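You operate a simulated robot arm through the tools that you are given. There is no shell and no other tool. Be economical: measure what you need, move in short steps, check, and stop when the job is done.

You are at the controls of a simulated robot arm. One attempt, no reset.

TASK
Wind 10 turns of warp onto the turning frame in the yellow cage.
Fine: shut the gate, set the turns dial, brake off, press the green mill button once (not the red one), watch till it stops, then brake on; the teal block stays in its cup.

It is judged by the outcome, as a careful person would: the job done as asked, and still so three seconds after it is handed in. It fails if anything else is knocked over, pushed out of place, dropped, spilled or broken.

THE ROBOT
A 6-joint arm with a two-finger gripper on a trunk, on a base that drives. Base frame: it is fixed to the floor where the robot stands at the start and does not move with it; the origin is under the middle of the robot, x ahead of it, y to its left, z up. Units: m, rad, N and s.
With the tool pointing down near the work surface it reaches from about 0.3 to 0.74 m from the robot's upright axis, wherever it stands. Its first joint turns from -2.897 to 2.897 rad. Places, roughly: cage gate [1.5, -0.2, 0.7]; green mill button [1, -0.5, 1]; mill brake lever [1, -0.5, 0.7]; mill panel [1, -0.5, 1]; red mill button [0.9, -0.5, 1]; turns dial [1, -0.5, 1.1]. Payload 3.43 kg.
The tool frame sits at the grasp point between the pads (the TCP): z along the fingers, y along the line on which they close. The tips reach 0.02 m beyond it. The gripper opens to 0.124 m. The gripper's body begins 0.093 m behind the TCP.
Orientation is that of the tool frame in the base frame, as a unit quaternion [w, x, y, z]. With the fingers straight down and closing along the base's y, the tool's x points along the base's -x, its y along +y and its z along -z.

THE INTERFACE
- The arm moves only by the tool send_rows. Its argument "rows" is a list of rows, each a list of 7 numbers: the opening in per cent of the stroke, from 0 (shut) to 100 (fully open), then the shift along the tool's x, y, z in units of 500 mm (1.0 is 500 mm), then the turn, a rotation vector about the tool's x, y, z in units of 120 degrees (1.0 is 120 degrees). In form: [[fingers, tx, ty, tz, ax, ay, az], ...]. A call has 1 to 10 rows; each row is the pose to reach, as a shift and turn from the pose commanded when the call began, along the tool's axes at that moment. A call with a number of a shift or a turn outside -1 to 1 is refused whole. A row lasts 0.2 s, in which the tool goes at most 0.05 m and 0.15 rad; a call with a longer step from one row to the next is refused whole, and so is a gripper value outside its range. Where a pose cannot be reached the arm comes as near as it can. A force on the tool above 90 N (or 10 N above the force at the start of the call, whichever is more), or a blocked arm, ends the call early, and 0.2 s more pass. Each finger travels about 0.153 m/s and halts on what it meets, pressing with about 23 N; the grip force reading is that of the motor and also rises with nothing between the fingers. The clock runs only during rows and for 0.2 s after the last one: add rows that repeat a pose to give the fingers time. It gives the time, the measured TCP pose, the force on the tool (base axes), the opening and the grip force at its end, in the units of the frame above (readings bear some noise), with the torque about the TCP (base axes, N m) and any sound that the robot's microphone picked up.
- Cameras (640 x 400 px; columns grow to the right, rows downward): "scene" is now at [0.0324, 0.1456, 1.5074]; the picture's right is [-0.07, -1.00, 0.00], its down [-0.52, 0.04, -0.85] and it looks along [0.85, -0.06, -0.52] (base axes); focal length 275 px, centre (320, 200). "wrist" rides on the gripper at [0.082, 0.014, -0.14] in the tool frame; the picture's right is [-0.17, 0.99, 0.00], its down [-0.83, -0.14, -0.54] and it looks along [-0.53, -0.09, 0.84] (tool axes); focal length 243 px, centre (320, 200). There is no depth. A picture from a camera that has moved, and an enlarged one, comes with that camera's place and axes in the base frame and with its lens.
- camera(camera): a new picture of that camera. It takes no simulated time.
- roll_base(legs): drives the robot by 1 to 6 legs, each [ahead, left, turn to the left] in m, m and rad, along the robot's own axes; the way and the turn of a leg run together, so that a leg with both is an arc; at most 1.5 m and 3.142 rad a leg. The arm and the cameras ride along, it lands a little off, and it stops where it bumps. It gives what a move gives.
- head_to(pan, tilt): turns the head with the scene camera to pan (to the left, within 2.705 rad either way) and tilt (down, from -0.506 to 1.204), counted from straight ahead of the robot. It gives what a move gives.
- close_up(camera, box): a new picture of the part [left, top, right, bottom] of that camera's present view, enlarged. It takes no simulated time.
- finish_job(): hands the job in; it is judged then, once.

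Go step by step. Nothing tells you exact positions but the pictures and the camera data: compare them with the known pose of the tool, close in by small moves and look again before you grip or let go. The budget is 120 turns and 98 pictures, counting those below and the enlarged ones. Unless the task says otherwise, let go and move clear before handing in, and close with one line.

The tools are called after "Request:" by a JSON object that holds its "op" and its "data". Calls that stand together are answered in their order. send_rows: Moves the arm, as the interface text tells. Its arguments: {"type":"object","properties":{"rows":{"type":"array","items":{"type":"array","items":{"type":"number"}}}},"required":["rows"]} The other tools are called the same way: roll_base (legs) drives the base; head_to (pan, tilt) turns the head that bears the scene camera; camera (camera) takes a picture; close_up (camera, box) takes an enlarged picture of a part of a camera's view; finish_job () hands the job in.

At the start:

```text
time_s: 0.0
position: [0.5107, -0.0763, 0.9584]
tcp_rot: [0.001, 0.002, 1.0, 0.0]
contact_force: [3.4, 1.7, 2.6]
ft_torque: [-0.19, 0.39, 0.04]
finger_gap: 0.124
grip_force: 0.1
robot x, y, heading: [0.0006, -0.0016, 0.011]
head pan, tilt: [-0.08, 0.546]
```

scene: 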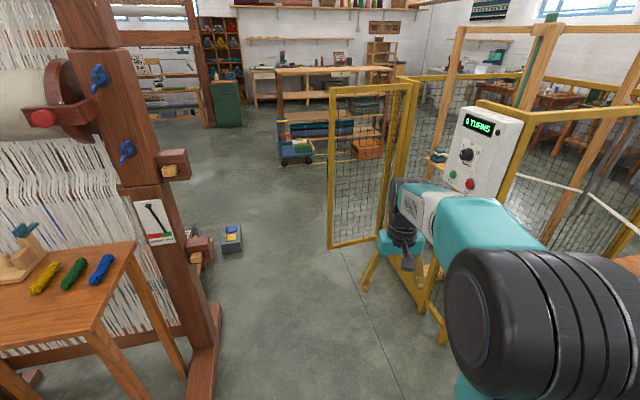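
wrist: 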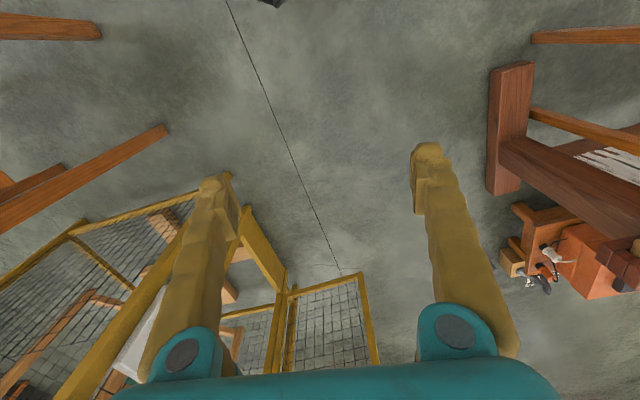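

I see the yellow cage ahead and to the right with its panel, and the gate standing open. I'll look closer at the panel and gate first.

Request:
{"op": "close_up", "data": {"camera": "scene", "box": [420, 80, 560, 220]}}

Request:
{"op": "close_up", "data": {"camera": "scene", "box": [310, 60, 550, 320]}}

Request:
{"op": "head_to", "data": {"pan": -0.6, "tilt": 0.5}}

Request:
{"op": "camera", "data": {"camera": "scene"}}

```text
2.86 times, centred on (490, 150) of scene
camera zoom: at [0.0324, 0.1456, 1.5074], right [-0.07, -1.0, 0.0], down [-0.52, 0.04, -0.85], along [0.85, -0.06, -0.52], focal length 786 px, centre (-166, 343)
```

zoom: 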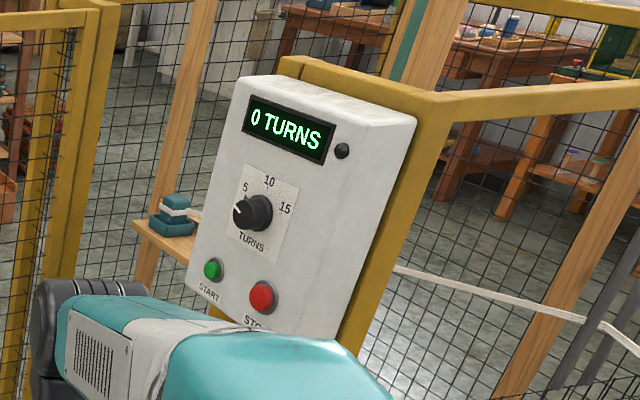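

```text
1.54 times, centred on (430, 190) of scene
camera zoom: at [0.0324, 0.1456, 1.5074], right [-0.07, -1.0, 0.0], down [-0.52, 0.04, -0.85], along [0.85, -0.06, -0.52], focal length 424 px, centre (151, 215)
```

zoom: 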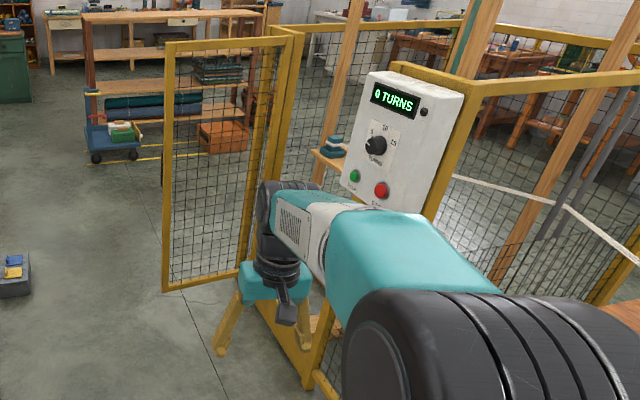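

```text
time_s: 0.9
position: [0.5128, -0.0747, 0.9593]
tcp_rot: [0.003, 0.001, 1.0, -0.001]
contact_force: [3.7, 1.5, 7.1]
ft_torque: [-0.25, 0.52, -0.01]
finger_gap: 0.1242
grip_force: 0.1
robot x, y, heading: [0.0026, 0.0003, 0.007]
head pan, tilt: [-0.6, 0.499]
```

```text
93 pictures are left
camera scene: at [0.02, 0.1012, 1.5132], right [-0.56, -0.83, 0.0], down [-0.4, 0.27, -0.88], along [0.73, -0.49, -0.48], focal length 275 px, centre (320, 200)
```

scene: 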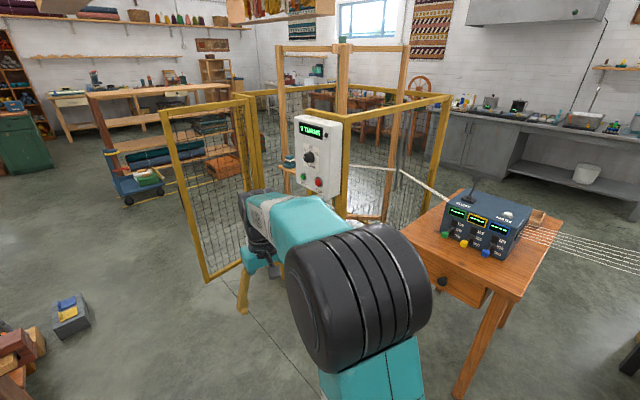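

The panel faces left (+y). The gate is hinged near x≈1.75, y≈-0.55 and stands open towards +y, so it must swing back towards me. I'll drive a little ahead and left for a better look.

Request:
{"op": "roll_base", "data": {"legs": [[0.5, 0.15, 0]]}}

Request:
{"op": "head_to", "data": {"pan": -0.8, "tilt": 0.6}}

Request:
{"op": "camera", "data": {"camera": "scene"}}

```text
time_s: 9.3
position: [1.0083, 0.0727, 0.9593]
tcp_rot: [0.002, 0.001, 1.0, 0.001]
contact_force: [3.3, -0.7, 1.2]
ft_torque: [0.09, 0.56, -0.02]
finger_gap: 0.124
grip_force: 0.1
robot x, y, heading: [0.4989, 0.1466, 0.008]
head pan, tilt: [-0.6, 0.499]
```

```text
time_s: 10.1
position: [1.0117, 0.0748, 0.9576]
tcp_rot: [0.002, 0.0, 1.0, 0.0]
contact_force: [1.8, -0.5, -7.5]
ft_torque: [0.07, 0.23, -0.03]
finger_gap: 0.1244
grip_force: 0.1
robot x, y, heading: [0.5003, 0.147, 0.011]
head pan, tilt: [-0.799, 0.6]
```

```text
92 pictures are left
camera scene: at [0.503, 0.2353, 1.5018], right [-0.71, -0.7, 0.0], down [-0.4, 0.4, -0.82], along [0.58, -0.59, -0.57], focal length 275 px, centre (320, 200)
```

scene: 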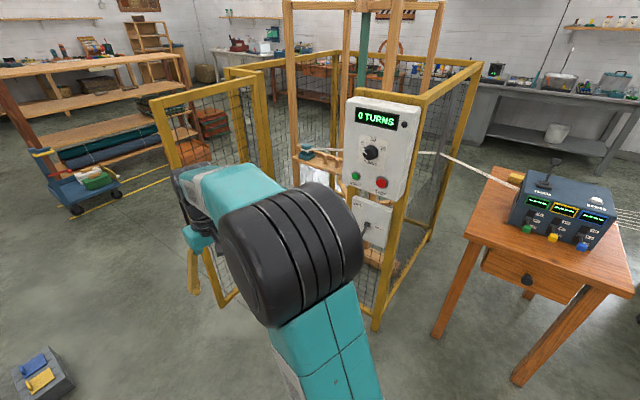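

Request:
{"op": "close_up", "data": {"camera": "scene", "box": [280, 80, 440, 290]}}

Request:
{"op": "close_up", "data": {"camera": "scene", "box": [130, 60, 330, 200]}}

```text
1.90 times, centred on (360, 185) of scene
camera zoom: at [0.503, 0.2353, 1.5018], right [-0.71, -0.7, 0.0], down [-0.4, 0.4, -0.82], along [0.58, -0.59, -0.57], focal length 524 px, centre (244, 229)
```

zoom: 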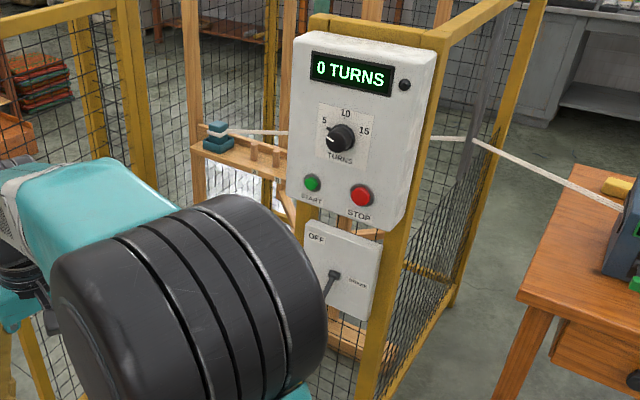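

```text
2.86 times, centred on (230, 130) of scene
camera zoom: at [0.503, 0.2353, 1.5018], right [-0.71, -0.7, 0.0], down [-0.4, 0.4, -0.82], along [0.58, -0.59, -0.57], focal length 786 px, centre (577, 400)
```

zoom: 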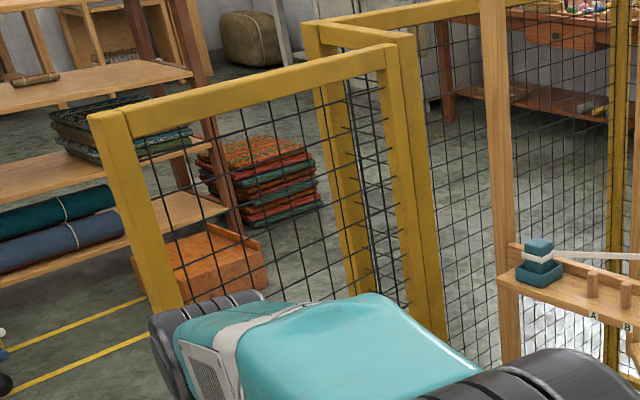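

Triangulating, the gate's free edge is at about (1.48, -0.02), its top at z≈1.275, and its hinge at about (1.66, -0.51). I plan to grip the top rail from above, so I'll raise the arm first.

Request:
{"op": "send_rows", "data": {"rows": [[100, 0, 0, -0.1, 0, 0, 0], [100, 0, 0, -0.2, 0, 0, 0], [100, 0, 0, -0.3, 0, 0, 0], [100, 0, 0, -0.4, 0, 0, 0], [100, 0, 0, -0.5, 0, 0, 0], [100, 0, 0, -0.6, 0, 0, 0], [100, 0, 0, -0.7, 0, 0, 0], [100, 0, 0, -0.78, 0, 0, 0], [100, 0, 0, -0.78, 0, 0, 0]]}}

Request:
{"op": "camera", "data": {"camera": "scene"}}

```text
time_s: 12.1
position: [0.9827, 0.0787, 1.2614]
tcp_rot: [0.004, 0.0, 1.0, 0.0]
contact_force: [0.4, -1.3, 1.0]
ft_torque: [0.24, 0.03, -0.01]
finger_gap: 0.124
grip_force: 0.0
out of reach, approached as far as the arm can: row 6, 7, 8, 9
robot x, y, heading: [0.5016, 0.1407, 0.007]
head pan, tilt: [-0.799, 0.6]
```

```text
89 pictures are left
camera scene: at [0.5032, 0.2354, 1.5043], right [-0.71, -0.7, 0.0], down [-0.4, 0.4, -0.82], along [0.58, -0.59, -0.57], focal length 275 px, centre (320, 200)
```

scene: 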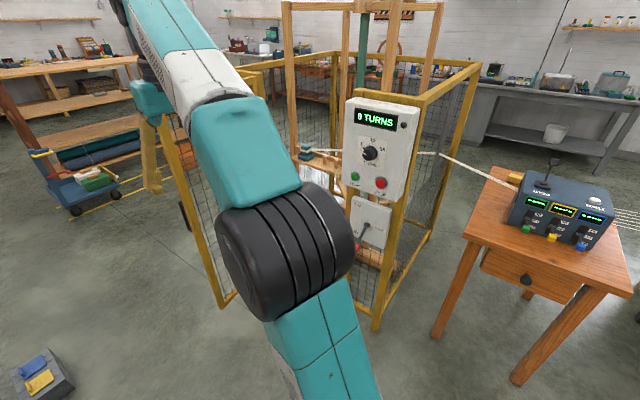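

Tool-down height tops out near z≈1.26 at this radius, which is enough for the rail. I'll pull in, shift left and twist the fingers to the gate's angle before driving up.

Request:
{"op": "send_rows", "data": {"rows": [[100, 0.01, 0.04, 0.01, 0, 0, 0.07], [100, 0.02, 0.09, 0.02, 0, 0, 0.14], [100, 0.03, 0.14, 0.03, 0, 0, 0.21], [100, 0.04, 0.19, 0.04, 0, 0, 0.28], [100, 0.06, 0.24, 0.05, 0, 0, 0.35], [100, 0.07, 0.29, 0.06, 0, 0, 0.42], [100, 0.08, 0.34, 0.07, 0, 0, 0.49], [100, 0.1, 0.38, 0.08, 0, 0, 0.56], [100, 0.1, 0.4, 0.08, 0, 0, 0.58], [100, 0.1, 0.4, 0.08, 0, 0, 0.58]]}}

Request:
{"op": "camera", "data": {"camera": "scene"}}

```text
time_s: 14.3
position: [0.9313, 0.277, 1.2227]
tcp_rot: [0.001, 0.572, 0.82, 0.0]
contact_force: [3.3, 2.0, 1.7]
ft_torque: [-0.24, 0.38, 0.0]
finger_gap: 0.124
grip_force: 0.0
robot x, y, heading: [0.5001, 0.1389, 0.002]
head pan, tilt: [-0.799, 0.6]
```

```text
88 pictures are left
camera scene: at [0.5024, 0.2311, 1.5045], right [-0.71, -0.7, 0.0], down [-0.4, 0.4, -0.82], along [0.58, -0.59, -0.57], focal length 275 px, centre (320, 200)
```

scene: 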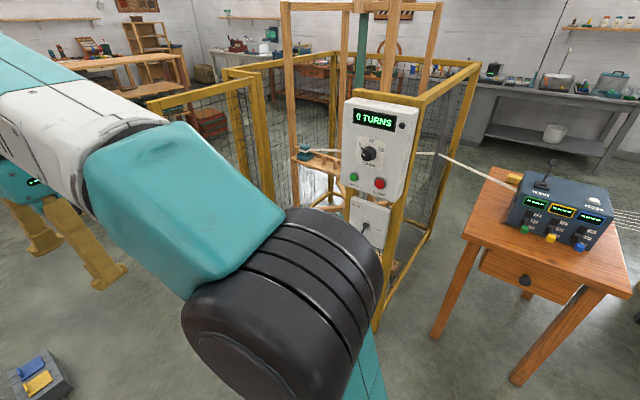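

Request:
{"op": "roll_base", "data": {"legs": [[0.48, -0.08, 0]]}}

Request:
{"op": "head_to", "data": {"pan": -0.35, "tilt": 0.5}}

Request:
{"op": "camera", "data": {"camera": "scene"}}

Request:
{"op": "camera", "data": {"camera": "wrist"}}

```text
time_s: 19.1
position: [1.2032, 0.2278, 1.2238]
tcp_rot: [0.001, 0.578, 0.816, 0.0]
contact_force: [0.7, -1.5, -9.8]
ft_torque: [0.17, 0.21, -0.06]
finger_gap: 0.1236
grip_force: 0.0
robot x, y, heading: [0.7432, 0.0899, -0.008]
head pan, tilt: [-0.799, 0.6]
stopped in leg 1: the robot was blocked; the commanded pose is now the measured one
```

```text
time_s: 20.0
position: [1.2058, 0.2313, 1.2274]
tcp_rot: [0.005, 0.576, 0.817, 0.005]
contact_force: [-2.3, -1.4, 6.8]
ft_torque: [0.29, -0.18, 0.01]
finger_gap: 0.1239
grip_force: 0.1
robot x, y, heading: [0.7498, 0.0921, -0.004]
head pan, tilt: [-0.351, 0.499]
```

```text
87 pictures are left
camera scene: at [0.777, 0.214, 1.5123], right [-0.35, -0.94, 0.0], down [-0.45, 0.17, -0.88], along [0.82, -0.31, -0.48], focal length 275 px, centre (320, 200)
```

scene: 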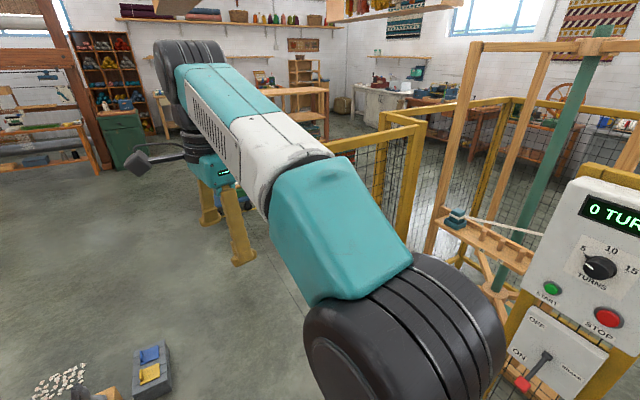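

```text
86 pictures are left
camera wrist: at [1.1891, 0.313, 1.3669], right [0.98, 0.17, 0.01], down [0.14, -0.83, 0.54], along [0.11, -0.53, -0.84], focal length 243 px, centre (320, 200)
```

wrist: 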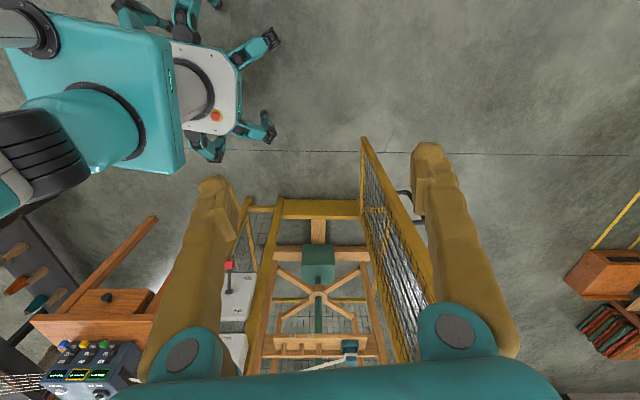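

The base stopped at (0.75, 0.09), so I need to see what it touched.

Request:
{"op": "head_to", "data": {"pan": 0.6, "tilt": 1.1}}

Request:
{"op": "camera", "data": {"camera": "scene"}}

Request:
{"op": "head_to", "data": {"pan": -1.2, "tilt": 1.0}}

Request:
{"op": "camera", "data": {"camera": "scene"}}

```text
time_s: 21.2
position: [1.2078, 0.2362, 1.2282]
tcp_rot: [0.005, 0.577, 0.817, 0.004]
contact_force: [2.8, 1.1, 4.3]
ft_torque: [-0.03, 0.47, -0.03]
finger_gap: 0.1241
grip_force: 0.1
robot x, y, heading: [0.7475, 0.0889, -0.001]
head pan, tilt: [0.6, 1.1]
```

```text
85 pictures are left
camera scene: at [0.7368, 0.2766, 1.4659], right [0.56, -0.83, 0.0], down [-0.74, -0.5, -0.46], along [0.38, 0.26, -0.89], focal length 275 px, centre (320, 200)
```

scene: 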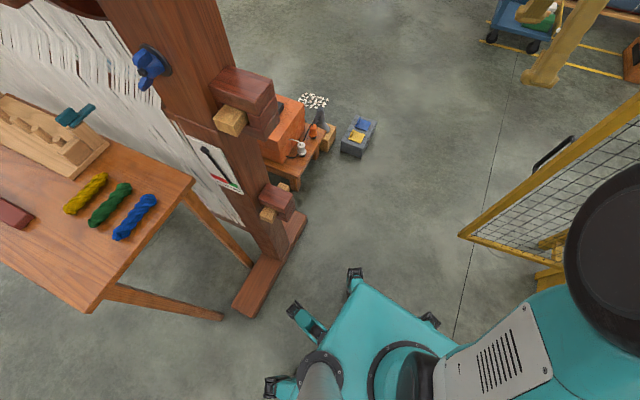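

```text
time_s: 23.0
position: [1.2067, 0.2337, 1.2255]
tcp_rot: [0.003, 0.577, 0.817, 0.001]
contact_force: [1.1, 2.6, -1.4]
ft_torque: [-0.28, 0.18, -0.02]
finger_gap: 0.1241
grip_force: 0.0
robot x, y, heading: [0.7504, 0.0953, -0.006]
head pan, tilt: [-1.201, 1.0]
```

```text
84 pictures are left
camera scene: at [0.7161, 0.1862, 1.4721], right [-0.93, -0.36, 0.0], down [-0.3, 0.79, -0.54], along [0.19, -0.51, -0.84], focal length 275 px, centre (320, 200)
```

scene: 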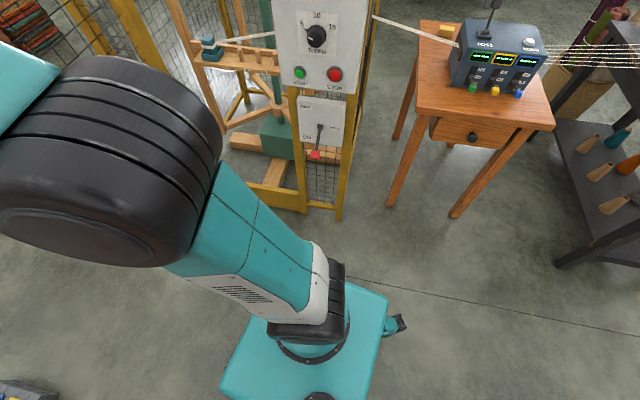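

Nothing obvious is touching the base. I'll retry with a short leg.

Request:
{"op": "roll_base", "data": {"legs": [[0.08, 0, 0]]}}

Request:
{"op": "head_to", "data": {"pan": -0.4, "tilt": 1.15}}

Request:
{"op": "camera", "data": {"camera": "scene"}}

```text
time_s: 24.9
position: [1.2926, 0.2284, 1.2251]
tcp_rot: [0.003, 0.577, 0.816, 0.003]
contact_force: [-0.6, -0.7, -3.9]
ft_torque: [0.1, 0.08, 0.0]
finger_gap: 0.1237
grip_force: 0.1
robot x, y, heading: [0.8326, 0.0883, -0.005]
head pan, tilt: [-1.201, 1.0]
```

```text
time_s: 26.1
position: [1.293, 0.2309, 1.2247]
tcp_rot: [0.002, 0.575, 0.818, 0.001]
contact_force: [1.4, 1.8, 6.4]
ft_torque: [-0.27, 0.17, -0.02]
finger_gap: 0.1242
grip_force: 0.1
robot x, y, heading: [0.8327, 0.0904, -0.004]
head pan, tilt: [-0.4, 1.15]
```

```text
83 pictures are left
camera scene: at [0.8333, 0.2238, 1.4629], right [-0.4, -0.92, 0.0], down [-0.84, 0.36, -0.41], along [0.37, -0.16, -0.91], focal length 275 px, centre (320, 200)
```

scene: 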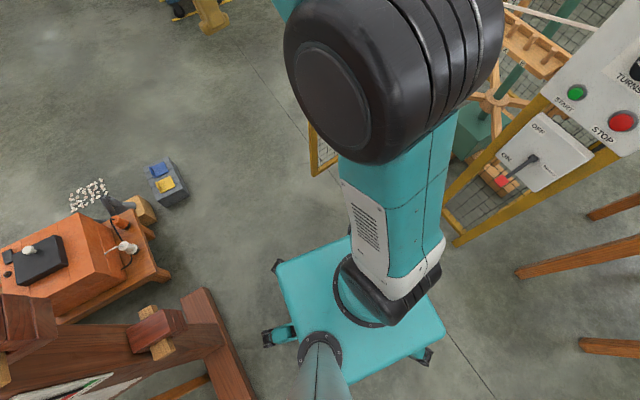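

It moved freely this time. To get within reach and stay out of the gate's swing, I'll turn right to face the gate opening, then creep forward.

Request:
{"op": "roll_base", "data": {"legs": [[0, 0, -0.66]]}}

Request:
{"op": "head_to", "data": {"pan": 0.2, "tilt": 0.6}}

Request:
{"op": "camera", "data": {"camera": "scene"}}

```text
time_s: 31.7
position: [1.2788, -0.0856, 1.2267]
tcp_rot: [0.003, 0.813, 0.583, 0.001]
contact_force: [0.4, 0.0, 6.6]
ft_torque: [0.11, 0.09, -0.03]
finger_gap: 0.1242
grip_force: 0.0
robot x, y, heading: [0.832, 0.0905, -0.679]
head pan, tilt: [-0.4, 1.15]
```

```text
time_s: 32.7
position: [1.2818, -0.0832, 1.2232]
tcp_rot: [0.001, 0.814, 0.581, 0.0]
contact_force: [0.1, -1.9, 1.0]
ft_torque: [0.14, 0.16, 0.0]
finger_gap: 0.1237
grip_force: 0.1
robot x, y, heading: [0.8311, 0.0999, -0.682]
head pan, tilt: [0.201, 0.6]
```

```text
82 pictures are left
camera scene: at [0.9655, 0.2153, 1.5049], right [-0.46, -0.89, 0.0], down [-0.5, 0.26, -0.82], along [0.73, -0.38, -0.57], focal length 275 px, centre (320, 200)
```

scene: 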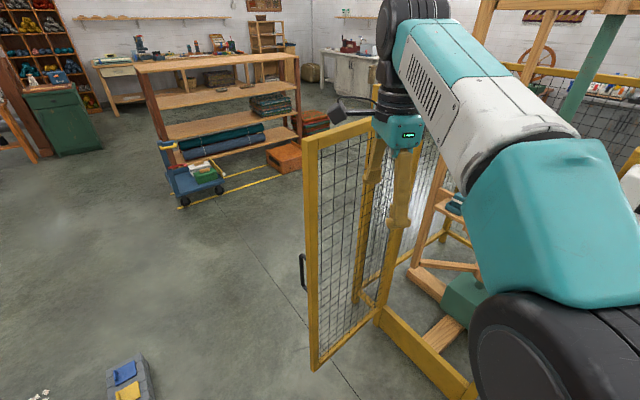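

Clear view of the gate now: its free top corner is at about (1.47, -0.02, 1.275), with a black handle on the outer face. I'll swing the hand to just beyond the free edge, aligned with the gate, then bring the base in.

Request:
{"op": "send_rows", "data": {"rows": [[100, 0.084, -0.018, -0.007, 0, 0, -0.053], [100, 0.168, -0.036, -0.013, 0, 0, -0.106], [100, 0.252, -0.054, -0.02, 0, 0, -0.159], [100, 0.336, -0.072, -0.027, 0, 0, -0.212], [100, 0.42, -0.09, -0.033, 0, 0, -0.265], [100, 0.502, -0.109, -0.04, 0, 0, -0.315], [100, 0.502, -0.109, -0.04, 0, 0, -0.315]]}}

Request:
{"op": "roll_base", "data": {"legs": [[0.19, 0.05, 0]]}}

Request:
{"op": "camera", "data": {"camera": "scene"}}

Request:
{"op": "camera", "data": {"camera": "wrist"}}

```text
time_s: 34.3
position: [1.3065, 0.169, 1.245]
tcp_rot: [0.004, 0.58, 0.815, 0.001]
contact_force: [0.1, 1.4, 1.7]
ft_torque: [-0.2, 0.0, -0.01]
finger_gap: 0.1241
grip_force: 0.0
robot x, y, heading: [0.8255, 0.0957, -0.682]
head pan, tilt: [0.201, 0.6]
```

```text
time_s: 36.7
position: [1.4148, 0.1179, 1.245]
tcp_rot: [0.004, 0.58, 0.814, -0.001]
contact_force: [1.5, -2.8, 3.6]
ft_torque: [0.3, 0.14, 0.0]
finger_gap: 0.1241
grip_force: 0.1
robot x, y, heading: [0.9165, 0.0439, -0.678]
head pan, tilt: [0.201, 0.6]
stopped in leg 1: the robot was blocked; the commanded pose is now the measured one
```

```text
81 pictures are left
camera scene: at [1.0473, 0.1567, 1.5028], right [-0.46, -0.89, 0.0], down [-0.5, 0.26, -0.82], along [0.73, -0.38, -0.57], focal length 275 px, centre (320, 200)
```

scene: 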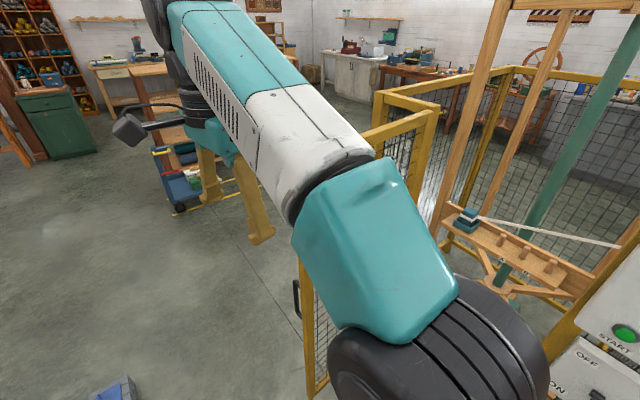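

```text
80 pictures are left
camera wrist: at [1.3999, 0.2003, 1.3833], right [0.99, 0.17, 0.0], down [0.14, -0.83, 0.54], along [0.09, -0.54, -0.84], focal length 243 px, centre (320, 200)
```

wrist: 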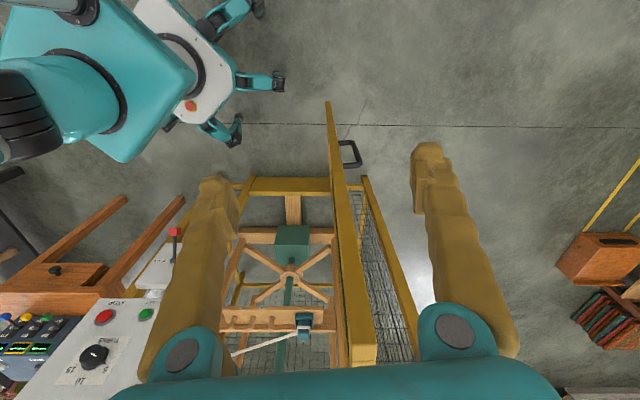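

Request:
{"op": "roll_base", "data": {"legs": [[0.08, 0, 0]]}}

Request:
{"op": "camera", "data": {"camera": "wrist"}}

```text
time_s: 38.7
position: [1.4832, 0.0694, 1.2419]
tcp_rot: [0.001, 0.578, 0.816, -0.002]
contact_force: [3.0, 0.5, 3.6]
ft_torque: [-0.01, 0.32, 0.01]
finger_gap: 0.1243
grip_force: 0.0
robot x, y, heading: [0.9858, -0.0099, -0.673]
head pan, tilt: [0.201, 0.6]
```

```text
79 pictures are left
camera wrist: at [1.4689, 0.1522, 1.3817], right [0.99, 0.17, 0.0], down [0.14, -0.83, 0.54], along [0.09, -0.54, -0.84], focal length 243 px, centre (320, 200)
```

wrist: 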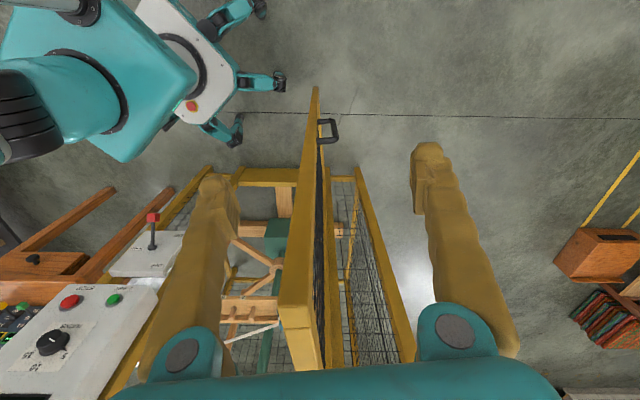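

The rail lies between the fingers but about 3 cm off centre. I'll shift, slide along the rail, and half-close to cage it loosely.

Request:
{"op": "send_rows", "data": {"rows": [[100, 0, -0.066, 0, 0, 0, 0], [100, -0.08, -0.066, 0, 0, 0, 0], [100, -0.16, -0.066, 0, 0, 0, 0], [100, -0.25, -0.066, 0, 0, 0, 0], [60, -0.25, -0.066, 0, 0, 0, 0], [60, -0.25, -0.066, 0, 0, 0, 0]]}}

Request:
{"op": "camera", "data": {"camera": "wrist"}}

Request:
{"op": "camera", "data": {"camera": "scene"}}

```text
time_s: 40.1
position: [1.4895, -0.0591, 1.2434]
tcp_rot: [0.002, 0.579, 0.815, -0.002]
contact_force: [-1.0, 0.1, -3.7]
ft_torque: [-0.03, -0.33, -0.04]
finger_gap: 0.0745
grip_force: 0.0
robot x, y, heading: [0.9881, -0.0085, -0.679]
head pan, tilt: [0.201, 0.6]
```

```text
78 pictures are left
camera wrist: at [1.4758, 0.0233, 1.3824], right [0.99, 0.17, 0.0], down [0.14, -0.83, 0.55], along [0.09, -0.54, -0.84], focal length 243 px, centre (320, 200)
```

wrist: 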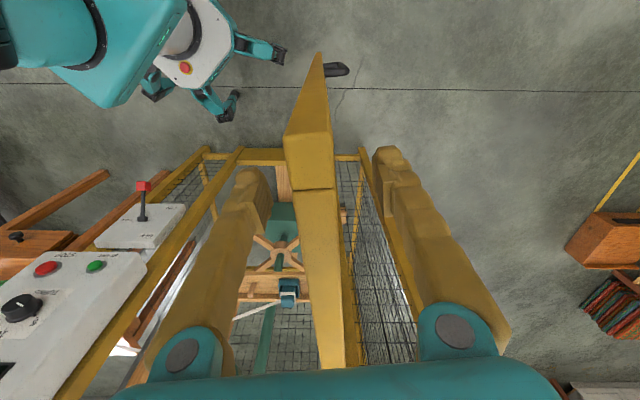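

```text
77 pictures are left
camera scene: at [1.1159, 0.1097, 1.5029], right [-0.46, -0.89, 0.0], down [-0.5, 0.26, -0.83], along [0.73, -0.38, -0.56], focal length 275 px, centre (320, 200)
```

scene: 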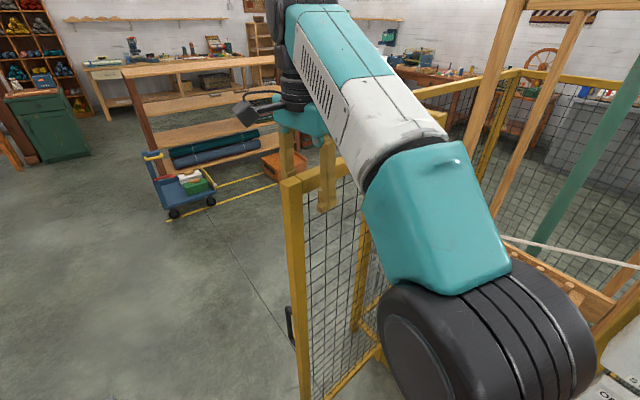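

The rail is caged between the fingers. I'll sweep it along the arc about the hinge, part way first.

Request:
{"op": "send_rows", "data": {"rows": [[60, -0.0071, -0.0961, 0, 0, 0, -0.0478], [60, -0.0238, -0.191, 0, 0, 0, -0.0955], [60, -0.0499, -0.2839, 0, 0, 0, -0.1433], [60, -0.0851, -0.3736, 0, 0, 0, -0.191], [60, -0.1291, -0.4594, 0, 0, 0, -0.2388], [60, -0.1815, -0.5403, 0, 0, 0, -0.2865], [60, -0.2416, -0.6156, 0, 0, 0, -0.3343], [60, -0.2416, -0.6156, 0, 0, 0, -0.3343]]}}

Request:
{"op": "camera", "data": {"camera": "wrist"}}

Request:
{"op": "camera", "data": {"camera": "scene"}}

```text
time_s: 41.9
position: [1.2389, -0.2759, 1.2427]
tcp_rot: [0.0, 0.263, 0.965, -0.004]
contact_force: [4.3, -1.6, -4.1]
ft_torque: [0.07, 0.48, 0.0]
finger_gap: 0.0749
grip_force: 0.2
robot x, y, heading: [0.9824, -0.0101, -0.677]
head pan, tilt: [0.201, 0.6]
```

```text
76 pictures are left
camera wrist: at [1.1749, -0.2215, 1.3824], right [0.64, 0.77, -0.01], down [0.65, -0.54, 0.54], along [0.41, -0.35, -0.84], focal length 243 px, centre (320, 200)
```

wrist: 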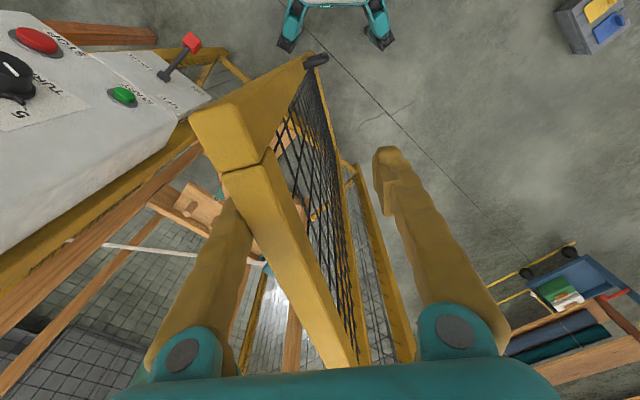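

```text
75 pictures are left
camera scene: at [1.1165, 0.1075, 1.5012], right [-0.46, -0.89, 0.0], down [-0.51, 0.26, -0.82], along [0.73, -0.38, -0.57], focal length 275 px, centre (320, 200)
```

scene: 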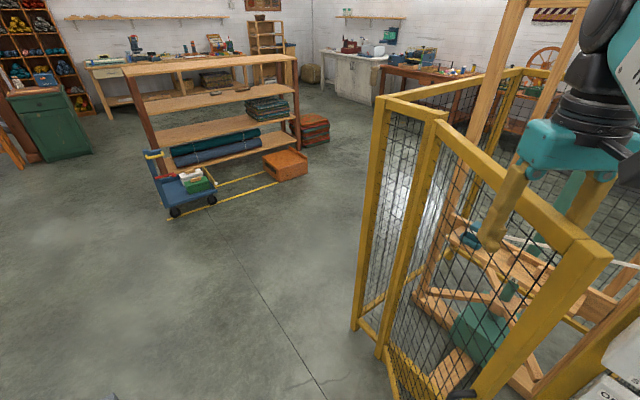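

The gate swung with me and is nearly shut, now leaning on the inner finger. I'll lift out over the rail and then push from the outside.

Request:
{"op": "send_rows", "data": {"rows": [[60, 0, -0.03, 0, 0, 0, 0], [60, 0, -0.03, -0.05, 0, 0, 0], [60, 0, -0.03, -0.1, 0, 0, 0], [60, 0, -0.03, -0.14, 0, 0, 0], [60, 0, -0.03, -0.14, 0, 0, 0]]}}

Request:
{"op": "camera", "data": {"camera": "scene"}}

```text
time_s: 43.1
position: [1.2301, -0.2896, 1.2895]
tcp_rot: [0.003, 0.264, 0.964, -0.003]
contact_force: [-2.0, -5.4, 3.5]
ft_torque: [0.7, -0.21, 0.03]
finger_gap: 0.0743
grip_force: 0.0
out of reach, approached as far as the arm can: row 3, 4, 5
robot x, y, heading: [0.984, -0.0071, -0.672]
head pan, tilt: [0.201, 0.6]
```

```text
74 pictures are left
camera scene: at [1.1124, 0.1099, 1.5048], right [-0.45, -0.89, 0.0], down [-0.5, 0.26, -0.82], along [0.74, -0.37, -0.57], focal length 275 px, centre (320, 200)
```

scene: 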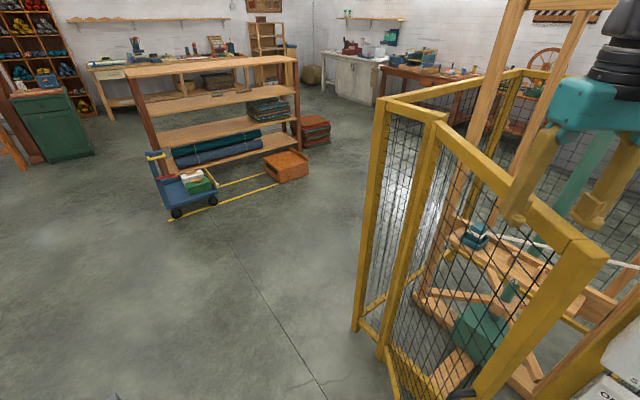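

Request:
{"op": "send_rows", "data": {"rows": [[60, 0.07, 0.02, -0.03, 0, 0, 0], [60, 0.14, 0.02, -0.03, 0, 0, 0], [60, 0.2, 0.02, -0.03, 0, 0, 0], [60, 0.24, 0.02, -0.03, 0, 0, 0], [60, 0.24, 0.02, -0.03, 0, 0, 0]]}}

Request:
{"op": "camera", "data": {"camera": "scene"}}

Request:
{"op": "camera", "data": {"camera": "wrist"}}

```text
time_s: 44.3
position: [1.1397, -0.2237, 1.2806]
tcp_rot: [0.003, 0.262, 0.965, -0.006]
contact_force: [2.7, -0.4, 5.0]
ft_torque: [0.04, 0.28, -0.07]
finger_gap: 0.0744
grip_force: 0.2
out of reach, approached as far as the arm can: row 1, 2, 3, 4, 5
robot x, y, heading: [0.9819, -0.009, -0.67]
head pan, tilt: [0.201, 0.6]
```

```text
73 pictures are left
camera scene: at [1.116, 0.1081, 1.5033], right [-0.45, -0.89, 0.0], down [-0.51, 0.25, -0.82], along [0.74, -0.37, -0.57], focal length 275 px, centre (320, 200)
```

scene: 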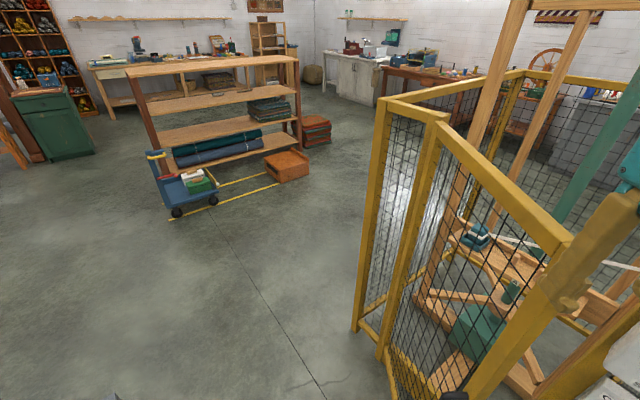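

```text
72 pictures are left
camera wrist: at [1.0753, -0.1692, 1.4187], right [0.64, 0.77, -0.01], down [0.64, -0.53, 0.55], along [0.42, -0.36, -0.84], focal length 243 px, centre (320, 200)
```

wrist: 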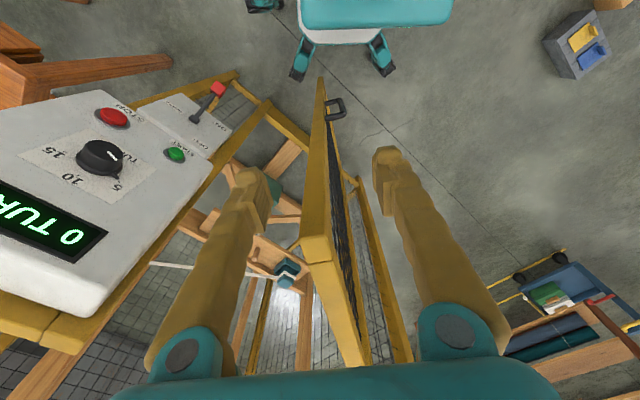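

The hand is now off the free edge and the gate is about 30° from shut. I'll move the hand to the outer side, close the fingers and line up to push.

Request:
{"op": "send_rows", "data": {"rows": [[60, 0.02, 0.08, 0, 0, 0, 0], [40, 0.02, 0.16, 0, 0, 0, 0], [20, 0.02, 0.24, 0, 0, 0, 0], [0, -0.06, 0.26, 0.02, 0, 0, 0], [0, -0.14, 0.26, 0.04, 0, 0, 0], [0, -0.22, 0.26, 0.08, 0, 0, 0], [0, -0.22, 0.26, 0.08, 0, 0, 0]]}}

Request:
{"op": "camera", "data": {"camera": "wrist"}}

```text
time_s: 45.9
position: [1.2982, -0.1672, 1.2386]
tcp_rot: [0.003, 0.266, 0.964, -0.003]
contact_force: [-1.0, -0.8, 2.1]
ft_torque: [0.1, -0.09, -0.01]
finger_gap: 0.0
grip_force: 22.7
out of reach, approached as far as the arm can: row 1, 2, 3
robot x, y, heading: [0.9822, -0.0073, -0.678]
head pan, tilt: [0.201, 0.6]
```

```text
71 pictures are left
camera wrist: at [1.2345, -0.1121, 1.3789], right [0.65, 0.76, 0.0], down [0.64, -0.54, 0.55], along [0.41, -0.36, -0.84], focal length 243 px, centre (320, 200)
```

wrist: 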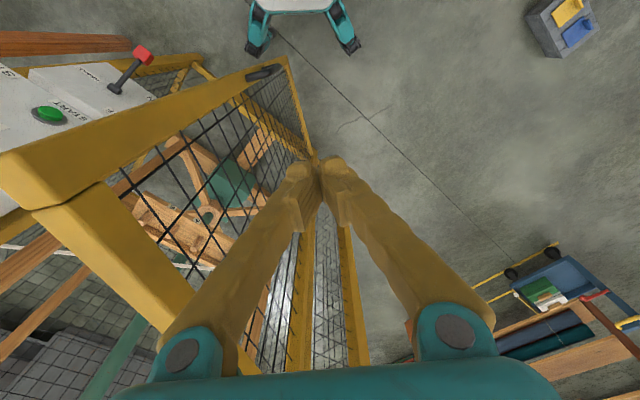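

Request:
{"op": "send_rows", "data": {"rows": [[0, -0.041, -0.069, 0, 0, 0, 0], [0, -0.082, -0.138, 0, 0, 0, 0], [0, -0.122, -0.206, 0, 0, 0, 0], [0, -0.163, -0.275, 0, 0, 0, 0], [0, -0.204, -0.344, 0, 0, 0, 0], [0, -0.245, -0.413, 0, 0, 0, 0], [0, -0.275, -0.464, 0, 0, 0, 0], [0, -0.3, -0.507, 0, 0, 0, 0], [0, -0.31, -0.52, 0, 0, 0, 0]]}}

Request:
{"op": "camera", "data": {"camera": "scene"}}

Request:
{"op": "camera", "data": {"camera": "wrist"}}

```text
time_s: 47.9
position: [1.2903, -0.4633, 1.2264]
tcp_rot: [0.003, 0.265, 0.964, -0.005]
contact_force: [-1.4, -2.0, -0.9]
ft_torque: [0.31, -0.11, -0.03]
finger_gap: 0.0
grip_force: 23.0
out of reach, approached as far as the arm can: row 8, 9
robot x, y, heading: [0.9867, -0.009, -0.678]
head pan, tilt: [0.201, 0.6]
```

```text
70 pictures are left
camera scene: at [1.1148, 0.1081, 1.503], right [-0.46, -0.89, 0.0], down [-0.5, 0.26, -0.83], along [0.73, -0.38, -0.56], focal length 275 px, centre (320, 200)
```

scene: 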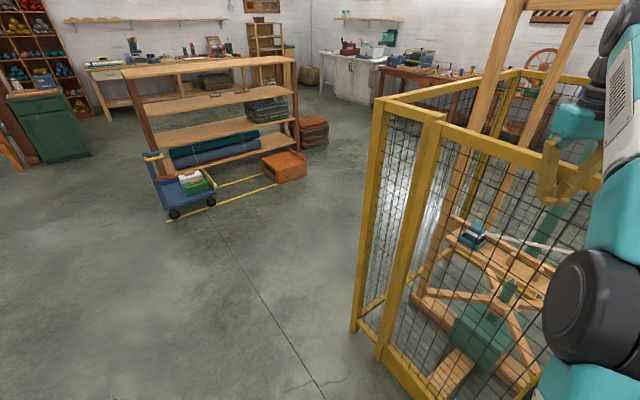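

```text
69 pictures are left
camera wrist: at [1.2273, -0.4078, 1.3659], right [0.65, 0.76, -0.01], down [0.64, -0.54, 0.55], along [0.42, -0.36, -0.84], focal length 243 px, centre (320, 200)
```

wrist: 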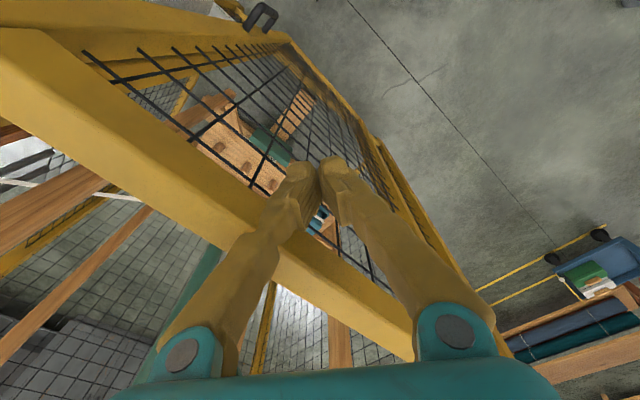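

Request:
{"op": "head_to", "data": {"pan": -0.5, "tilt": 0.7}}

Request:
{"op": "camera", "data": {"camera": "scene"}}

```text
time_s: 48.9
position: [1.2907, -0.4636, 1.2262]
tcp_rot: [0.002, 0.264, 0.964, -0.004]
contact_force: [-0.2, -2.5, -1.2]
ft_torque: [0.33, 0.14, -0.03]
finger_gap: 0.0001
grip_force: 22.7
robot x, y, heading: [0.9797, -0.0108, -0.672]
head pan, tilt: [-0.499, 0.7]
```

```text
68 pictures are left
camera scene: at [1.0664, 0.0675, 1.4958], right [-0.92, -0.39, 0.0], down [-0.25, 0.59, -0.76], along [0.3, -0.7, -0.65], focal length 275 px, centre (320, 200)
```

scene: 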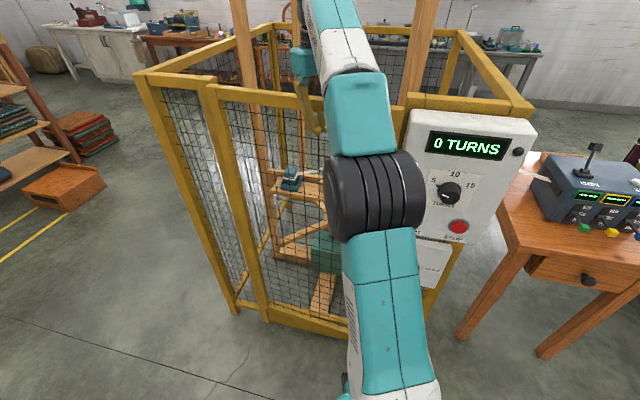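

Request:
{"op": "send_rows", "data": {"rows": [[0, -0.02, -0.035, 0.03, 0, 0, 0], [0, -0.04, -0.07, 0.05, 0, 0, 0], [0, -0.05, -0.09, 0.06, 0, 0, 0], [0, -0.05, -0.09, 0.06, 0, 0, 0]]}}

Request:
{"op": "camera", "data": {"camera": "wrist"}}

```text
time_s: 49.7
position: [1.2964, -0.488, 1.2105]
tcp_rot: [0.001, 0.26, 0.966, -0.003]
contact_force: [-15.9, 37.2, 34.0]
ft_torque: [-2.01, -0.14, -0.66]
finger_gap: 0.0002
grip_force: 22.7
out of reach, approached as far as the arm can: row 3
robot x, y, heading: [0.9821, -0.0071, -0.658]
head pan, tilt: [-0.499, 0.7]
stopped in row 3: the force on the tool passed its limit at 116 N (the readings are from after the stop); the commanded pose is now the measured one
```

```text
67 pictures are left
camera wrist: at [1.2315, -0.4327, 1.3479], right [0.64, 0.77, 0.0], down [0.65, -0.53, 0.54], along [0.42, -0.35, -0.84], focal length 243 px, centre (320, 200)
```

wrist: 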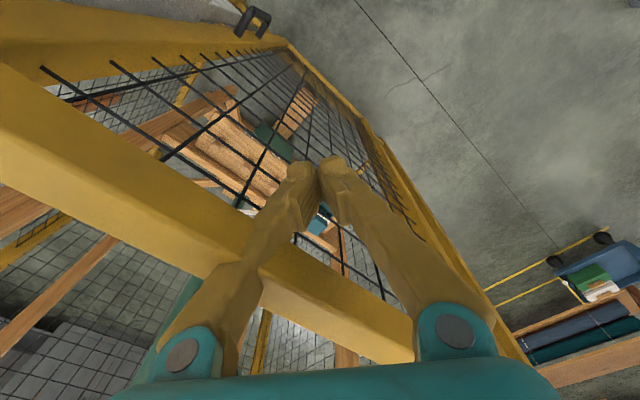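

Firm stop reached, so the gate should be home. I'll back the arm off and look.

Request:
{"op": "send_rows", "data": {"rows": [[0, 0.041, 0.069, 0, 0, 0, 0], [0, 0.082, 0.138, 0, 0, 0, 0], [0, 0.122, 0.206, 0, 0, 0, 0], [0, 0.15, 0.29, 0, 0, 0, 0], [0, 0.15, 0.38, 0, 0, 0, 0], [0, 0.15, 0.47, 0, 0, 0, 0], [0, 0.15, 0.56, 0, 0, 0, 0]]}}

Request:
{"op": "camera", "data": {"camera": "scene"}}

Request:
{"op": "close_up", "data": {"camera": "scene", "box": [380, 80, 560, 320]}}

```text
time_s: 51.3
position: [1.3737, -0.2135, 1.2038]
tcp_rot: [0.003, 0.259, 0.966, -0.003]
contact_force: [-1.0, 2.1, -3.2]
ft_torque: [-0.34, -0.17, 0.04]
finger_gap: 0.0001
grip_force: 23.1
robot x, y, heading: [0.9843, -0.014, -0.661]
head pan, tilt: [-0.499, 0.7]
```

```text
66 pictures are left
camera scene: at [1.0667, 0.0682, 1.4932], right [-0.92, -0.4, 0.0], down [-0.26, 0.59, -0.77], along [0.31, -0.7, -0.64], focal length 275 px, centre (320, 200)
```

scene: 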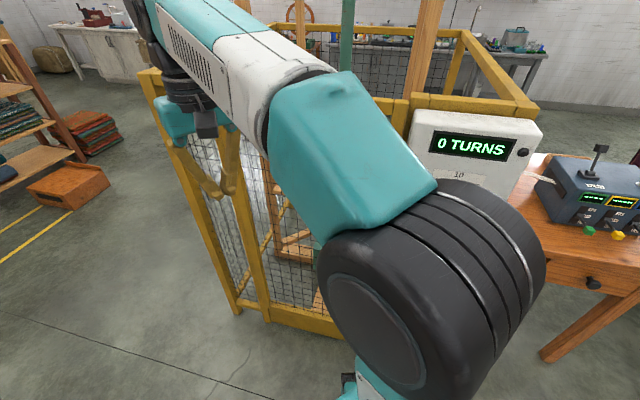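

```text
1.67 times, centred on (470, 200) of scene
camera zoom: at [1.0667, 0.0682, 1.4932], right [-0.92, -0.4, 0.0], down [-0.26, 0.59, -0.77], along [0.31, -0.7, -0.64], focal length 459 px, centre (70, 200)
```

zoom: 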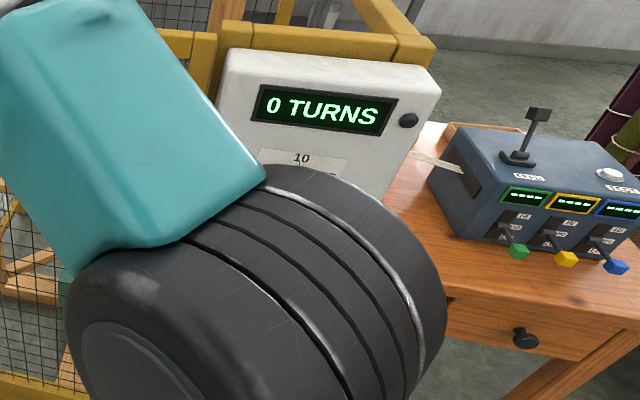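

The gate rail sits flush with the post, so it looks shut. Next I'll back off and turn to face the panel.

Request:
{"op": "roll_base", "data": {"legs": [[-0.1, 0.12, 0], [0, 0, -0.9]]}}

Request:
{"op": "head_to", "data": {"pan": 0, "tilt": 0.6}}

Request:
{"op": "camera", "data": {"camera": "scene"}}

```text
time_s: 60.7
position: [1.0707, -0.2859, 1.2048]
tcp_rot: [0.001, 0.652, 0.758, -0.005]
contact_force: [1.5, -1.3, 7.0]
ft_torque: [0.11, 0.15, 0.0]
finger_gap: 0.0
grip_force: 23.5
robot x, y, heading: [0.9842, 0.1445, -1.557]
head pan, tilt: [-0.499, 0.7]
```

```text
time_s: 61.7
position: [1.0688, -0.2787, 1.2051]
tcp_rot: [0.001, 0.65, 0.76, -0.003]
contact_force: [1.5, 2.3, 0.2]
ft_torque: [-0.17, 0.12, -0.01]
finger_gap: 0.0
grip_force: 22.6
robot x, y, heading: [0.9768, 0.1561, -1.553]
head pan, tilt: [0.0, 0.6]
```

```text
64 pictures are left
camera scene: at [1.1312, 0.1322, 1.5037], right [-1.0, -0.02, 0.0], down [-0.01, 0.56, -0.83], along [0.01, -0.82, -0.57], focal length 275 px, centre (320, 200)
```

scene: 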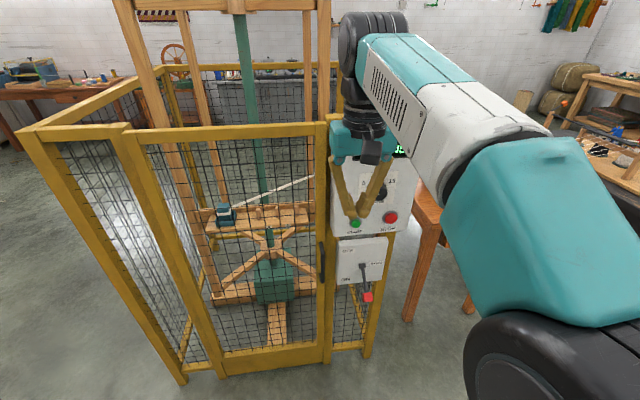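

The gate now sits in line with its frame. I'll zoom on the latch edge, the dial and the lever.

Request:
{"op": "close_up", "data": {"camera": "scene", "box": [290, 110, 430, 320]}}

Request:
{"op": "close_up", "data": {"camera": "scene", "box": [325, 220, 405, 320]}}

```text
1.90 times, centred on (360, 215) of scene
camera zoom: at [1.1312, 0.1322, 1.5037], right [-1.0, -0.02, 0.0], down [-0.01, 0.56, -0.83], along [0.01, -0.82, -0.57], focal length 524 px, centre (244, 171)
```

zoom: 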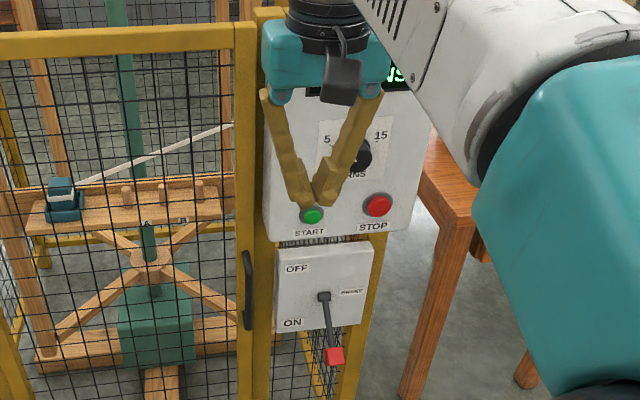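

```text
4.00 times, centred on (365, 270) of scene
camera zoom: at [1.1312, 0.1322, 1.5037], right [-1.0, -0.02, 0.0], down [-0.01, 0.56, -0.83], along [0.01, -0.82, -0.57], focal length 1101 px, centre (140, -80)
```

zoom: 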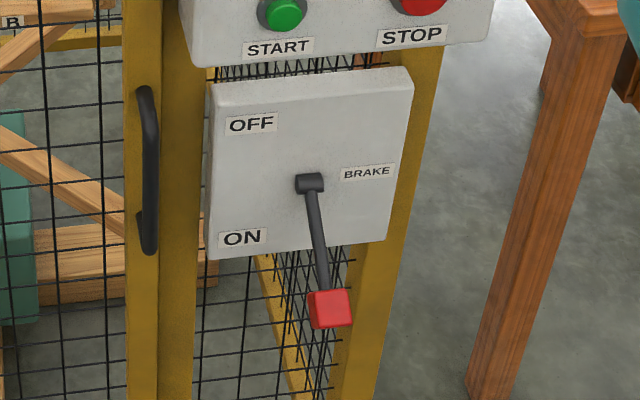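

The gate is flush with its post and its handle lines up. The brake lever is at ON (down), with its red knob near (0.974, -0.46, 0.695); the dial is near (0.985, -0.5, 1.107). I'll bring the tool level, pointing at the panel, in front of the dial.

Request:
{"op": "send_rows", "data": {"rows": [[0, -0.033, -0.048, 0.047, 0, 0, 0.02], [0, -0.066, -0.096, 0.095, 0, 0, 0.04], [0, -0.1, -0.144, 0.142, 0, 0, 0.06], [30, -0.132, -0.191, 0.19, 0, 0, 0.0745], [50, -0.132, -0.191, 0.19, 0, 0, 0.0745]]}}

Request:
{"op": "send_rows", "data": {"rows": [[50, 0, 0, 0, 0, -0.07, 0], [50, 0, 0, 0, 0, -0.14, 0], [50, 0, 0, 0, 0, -0.21, 0], [50, 0, 0, 0, 0, -0.28, 0], [50, 0, 0, 0, 0, -0.35, 0], [50, 0, 0, 0, 0, -0.42, 0], [50, 0, 0, 0, 0, -0.49, 0], [50, 0, 0, 0, 0, -0.56, 0], [50, 0, 0, 0, 0, -0.63, 0], [50, 0, 0, 0, 0, -0.7, 0]]}}

Request:
{"op": "camera", "data": {"camera": "scene"}}

Request:
{"op": "camera", "data": {"camera": "wrist"}}

```text
time_s: 62.9
position: [0.9805, -0.3654, 1.1124]
tcp_rot: [0.004, 0.709, 0.705, -0.003]
contact_force: [-2.5, 0.7, -1.4]
ft_torque: [-0.14, -0.47, 0.01]
finger_gap: 0.0621
grip_force: 0.2
robot x, y, heading: [0.9878, 0.144, -1.559]
head pan, tilt: [0.0, 0.6]
```

```text
time_s: 65.1
position: [0.983, -0.3801, 1.1202]
tcp_rot: [0.476, 0.522, 0.521, -0.478]
contact_force: [-0.8, -2.5, 1.9]
ft_torque: [0.22, -0.03, 0.15]
finger_gap: 0.0619
grip_force: 0.0
out of reach, approached as far as the arm can: row 10
robot x, y, heading: [0.9866, 0.1412, -1.553]
head pan, tilt: [0.0, 0.6]
```

```text
61 pictures are left
camera scene: at [1.1401, 0.1204, 1.5023], right [-1.0, -0.02, 0.0], down [-0.01, 0.56, -0.83], along [0.01, -0.83, -0.56], focal length 275 px, centre (320, 200)
```

scene: 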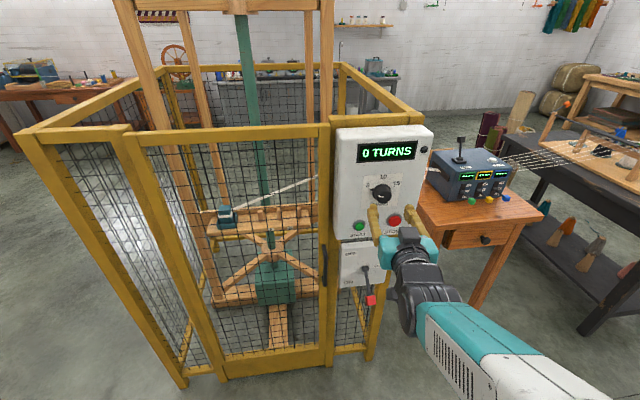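

```text
60 pictures are left
camera wrist: at [0.9977, -0.2338, 1.0522], right [0.99, -0.02, 0.16], down [-0.14, 0.46, 0.88], along [-0.09, -0.89, 0.45], focal length 243 px, centre (320, 200)
```

wrist: 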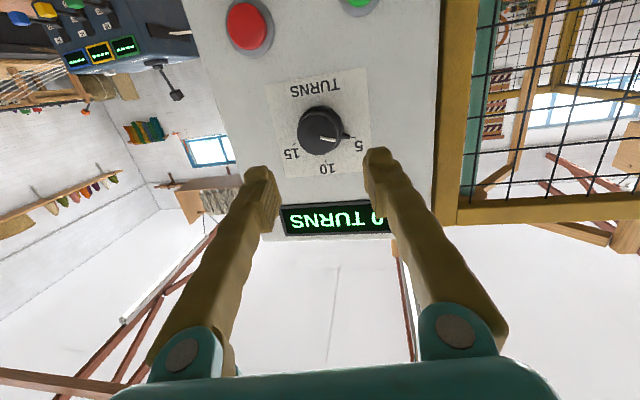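

Request:
{"op": "close_up", "data": {"camera": "wrist", "box": [260, 65, 380, 190]}}

Request:
{"op": "close_up", "data": {"camera": "scene", "box": [330, 120, 440, 250]}}

```text
3.20 times, centred on (320, 128) of wrist
camera zoom: at [0.9977, -0.2338, 1.0522], right [0.99, -0.02, 0.16], down [-0.14, 0.46, 0.88], along [-0.09, -0.89, 0.45], focal length 776 px, centre (320, 432)
```

zoom: 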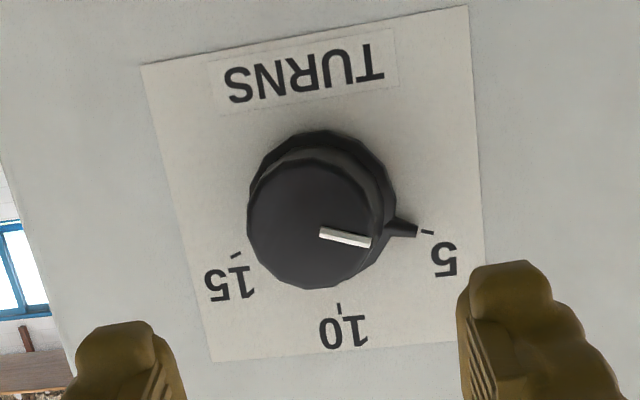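

```text
3.08 times, centred on (385, 185) of scene
camera zoom: at [1.1401, 0.1204, 1.5023], right [-1.0, -0.02, 0.0], down [-0.01, 0.56, -0.83], along [0.01, -0.83, -0.56], focal length 847 px, centre (120, 246)
```

zoom: 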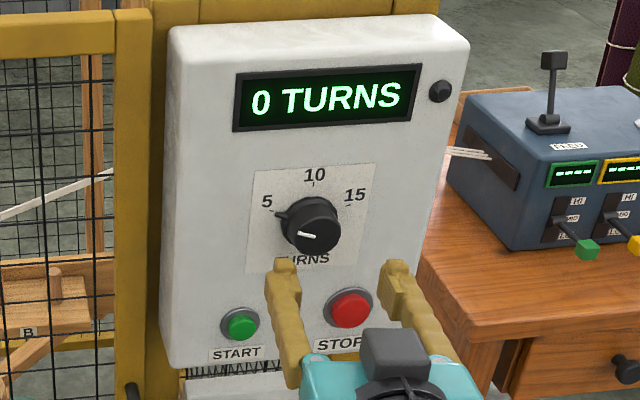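

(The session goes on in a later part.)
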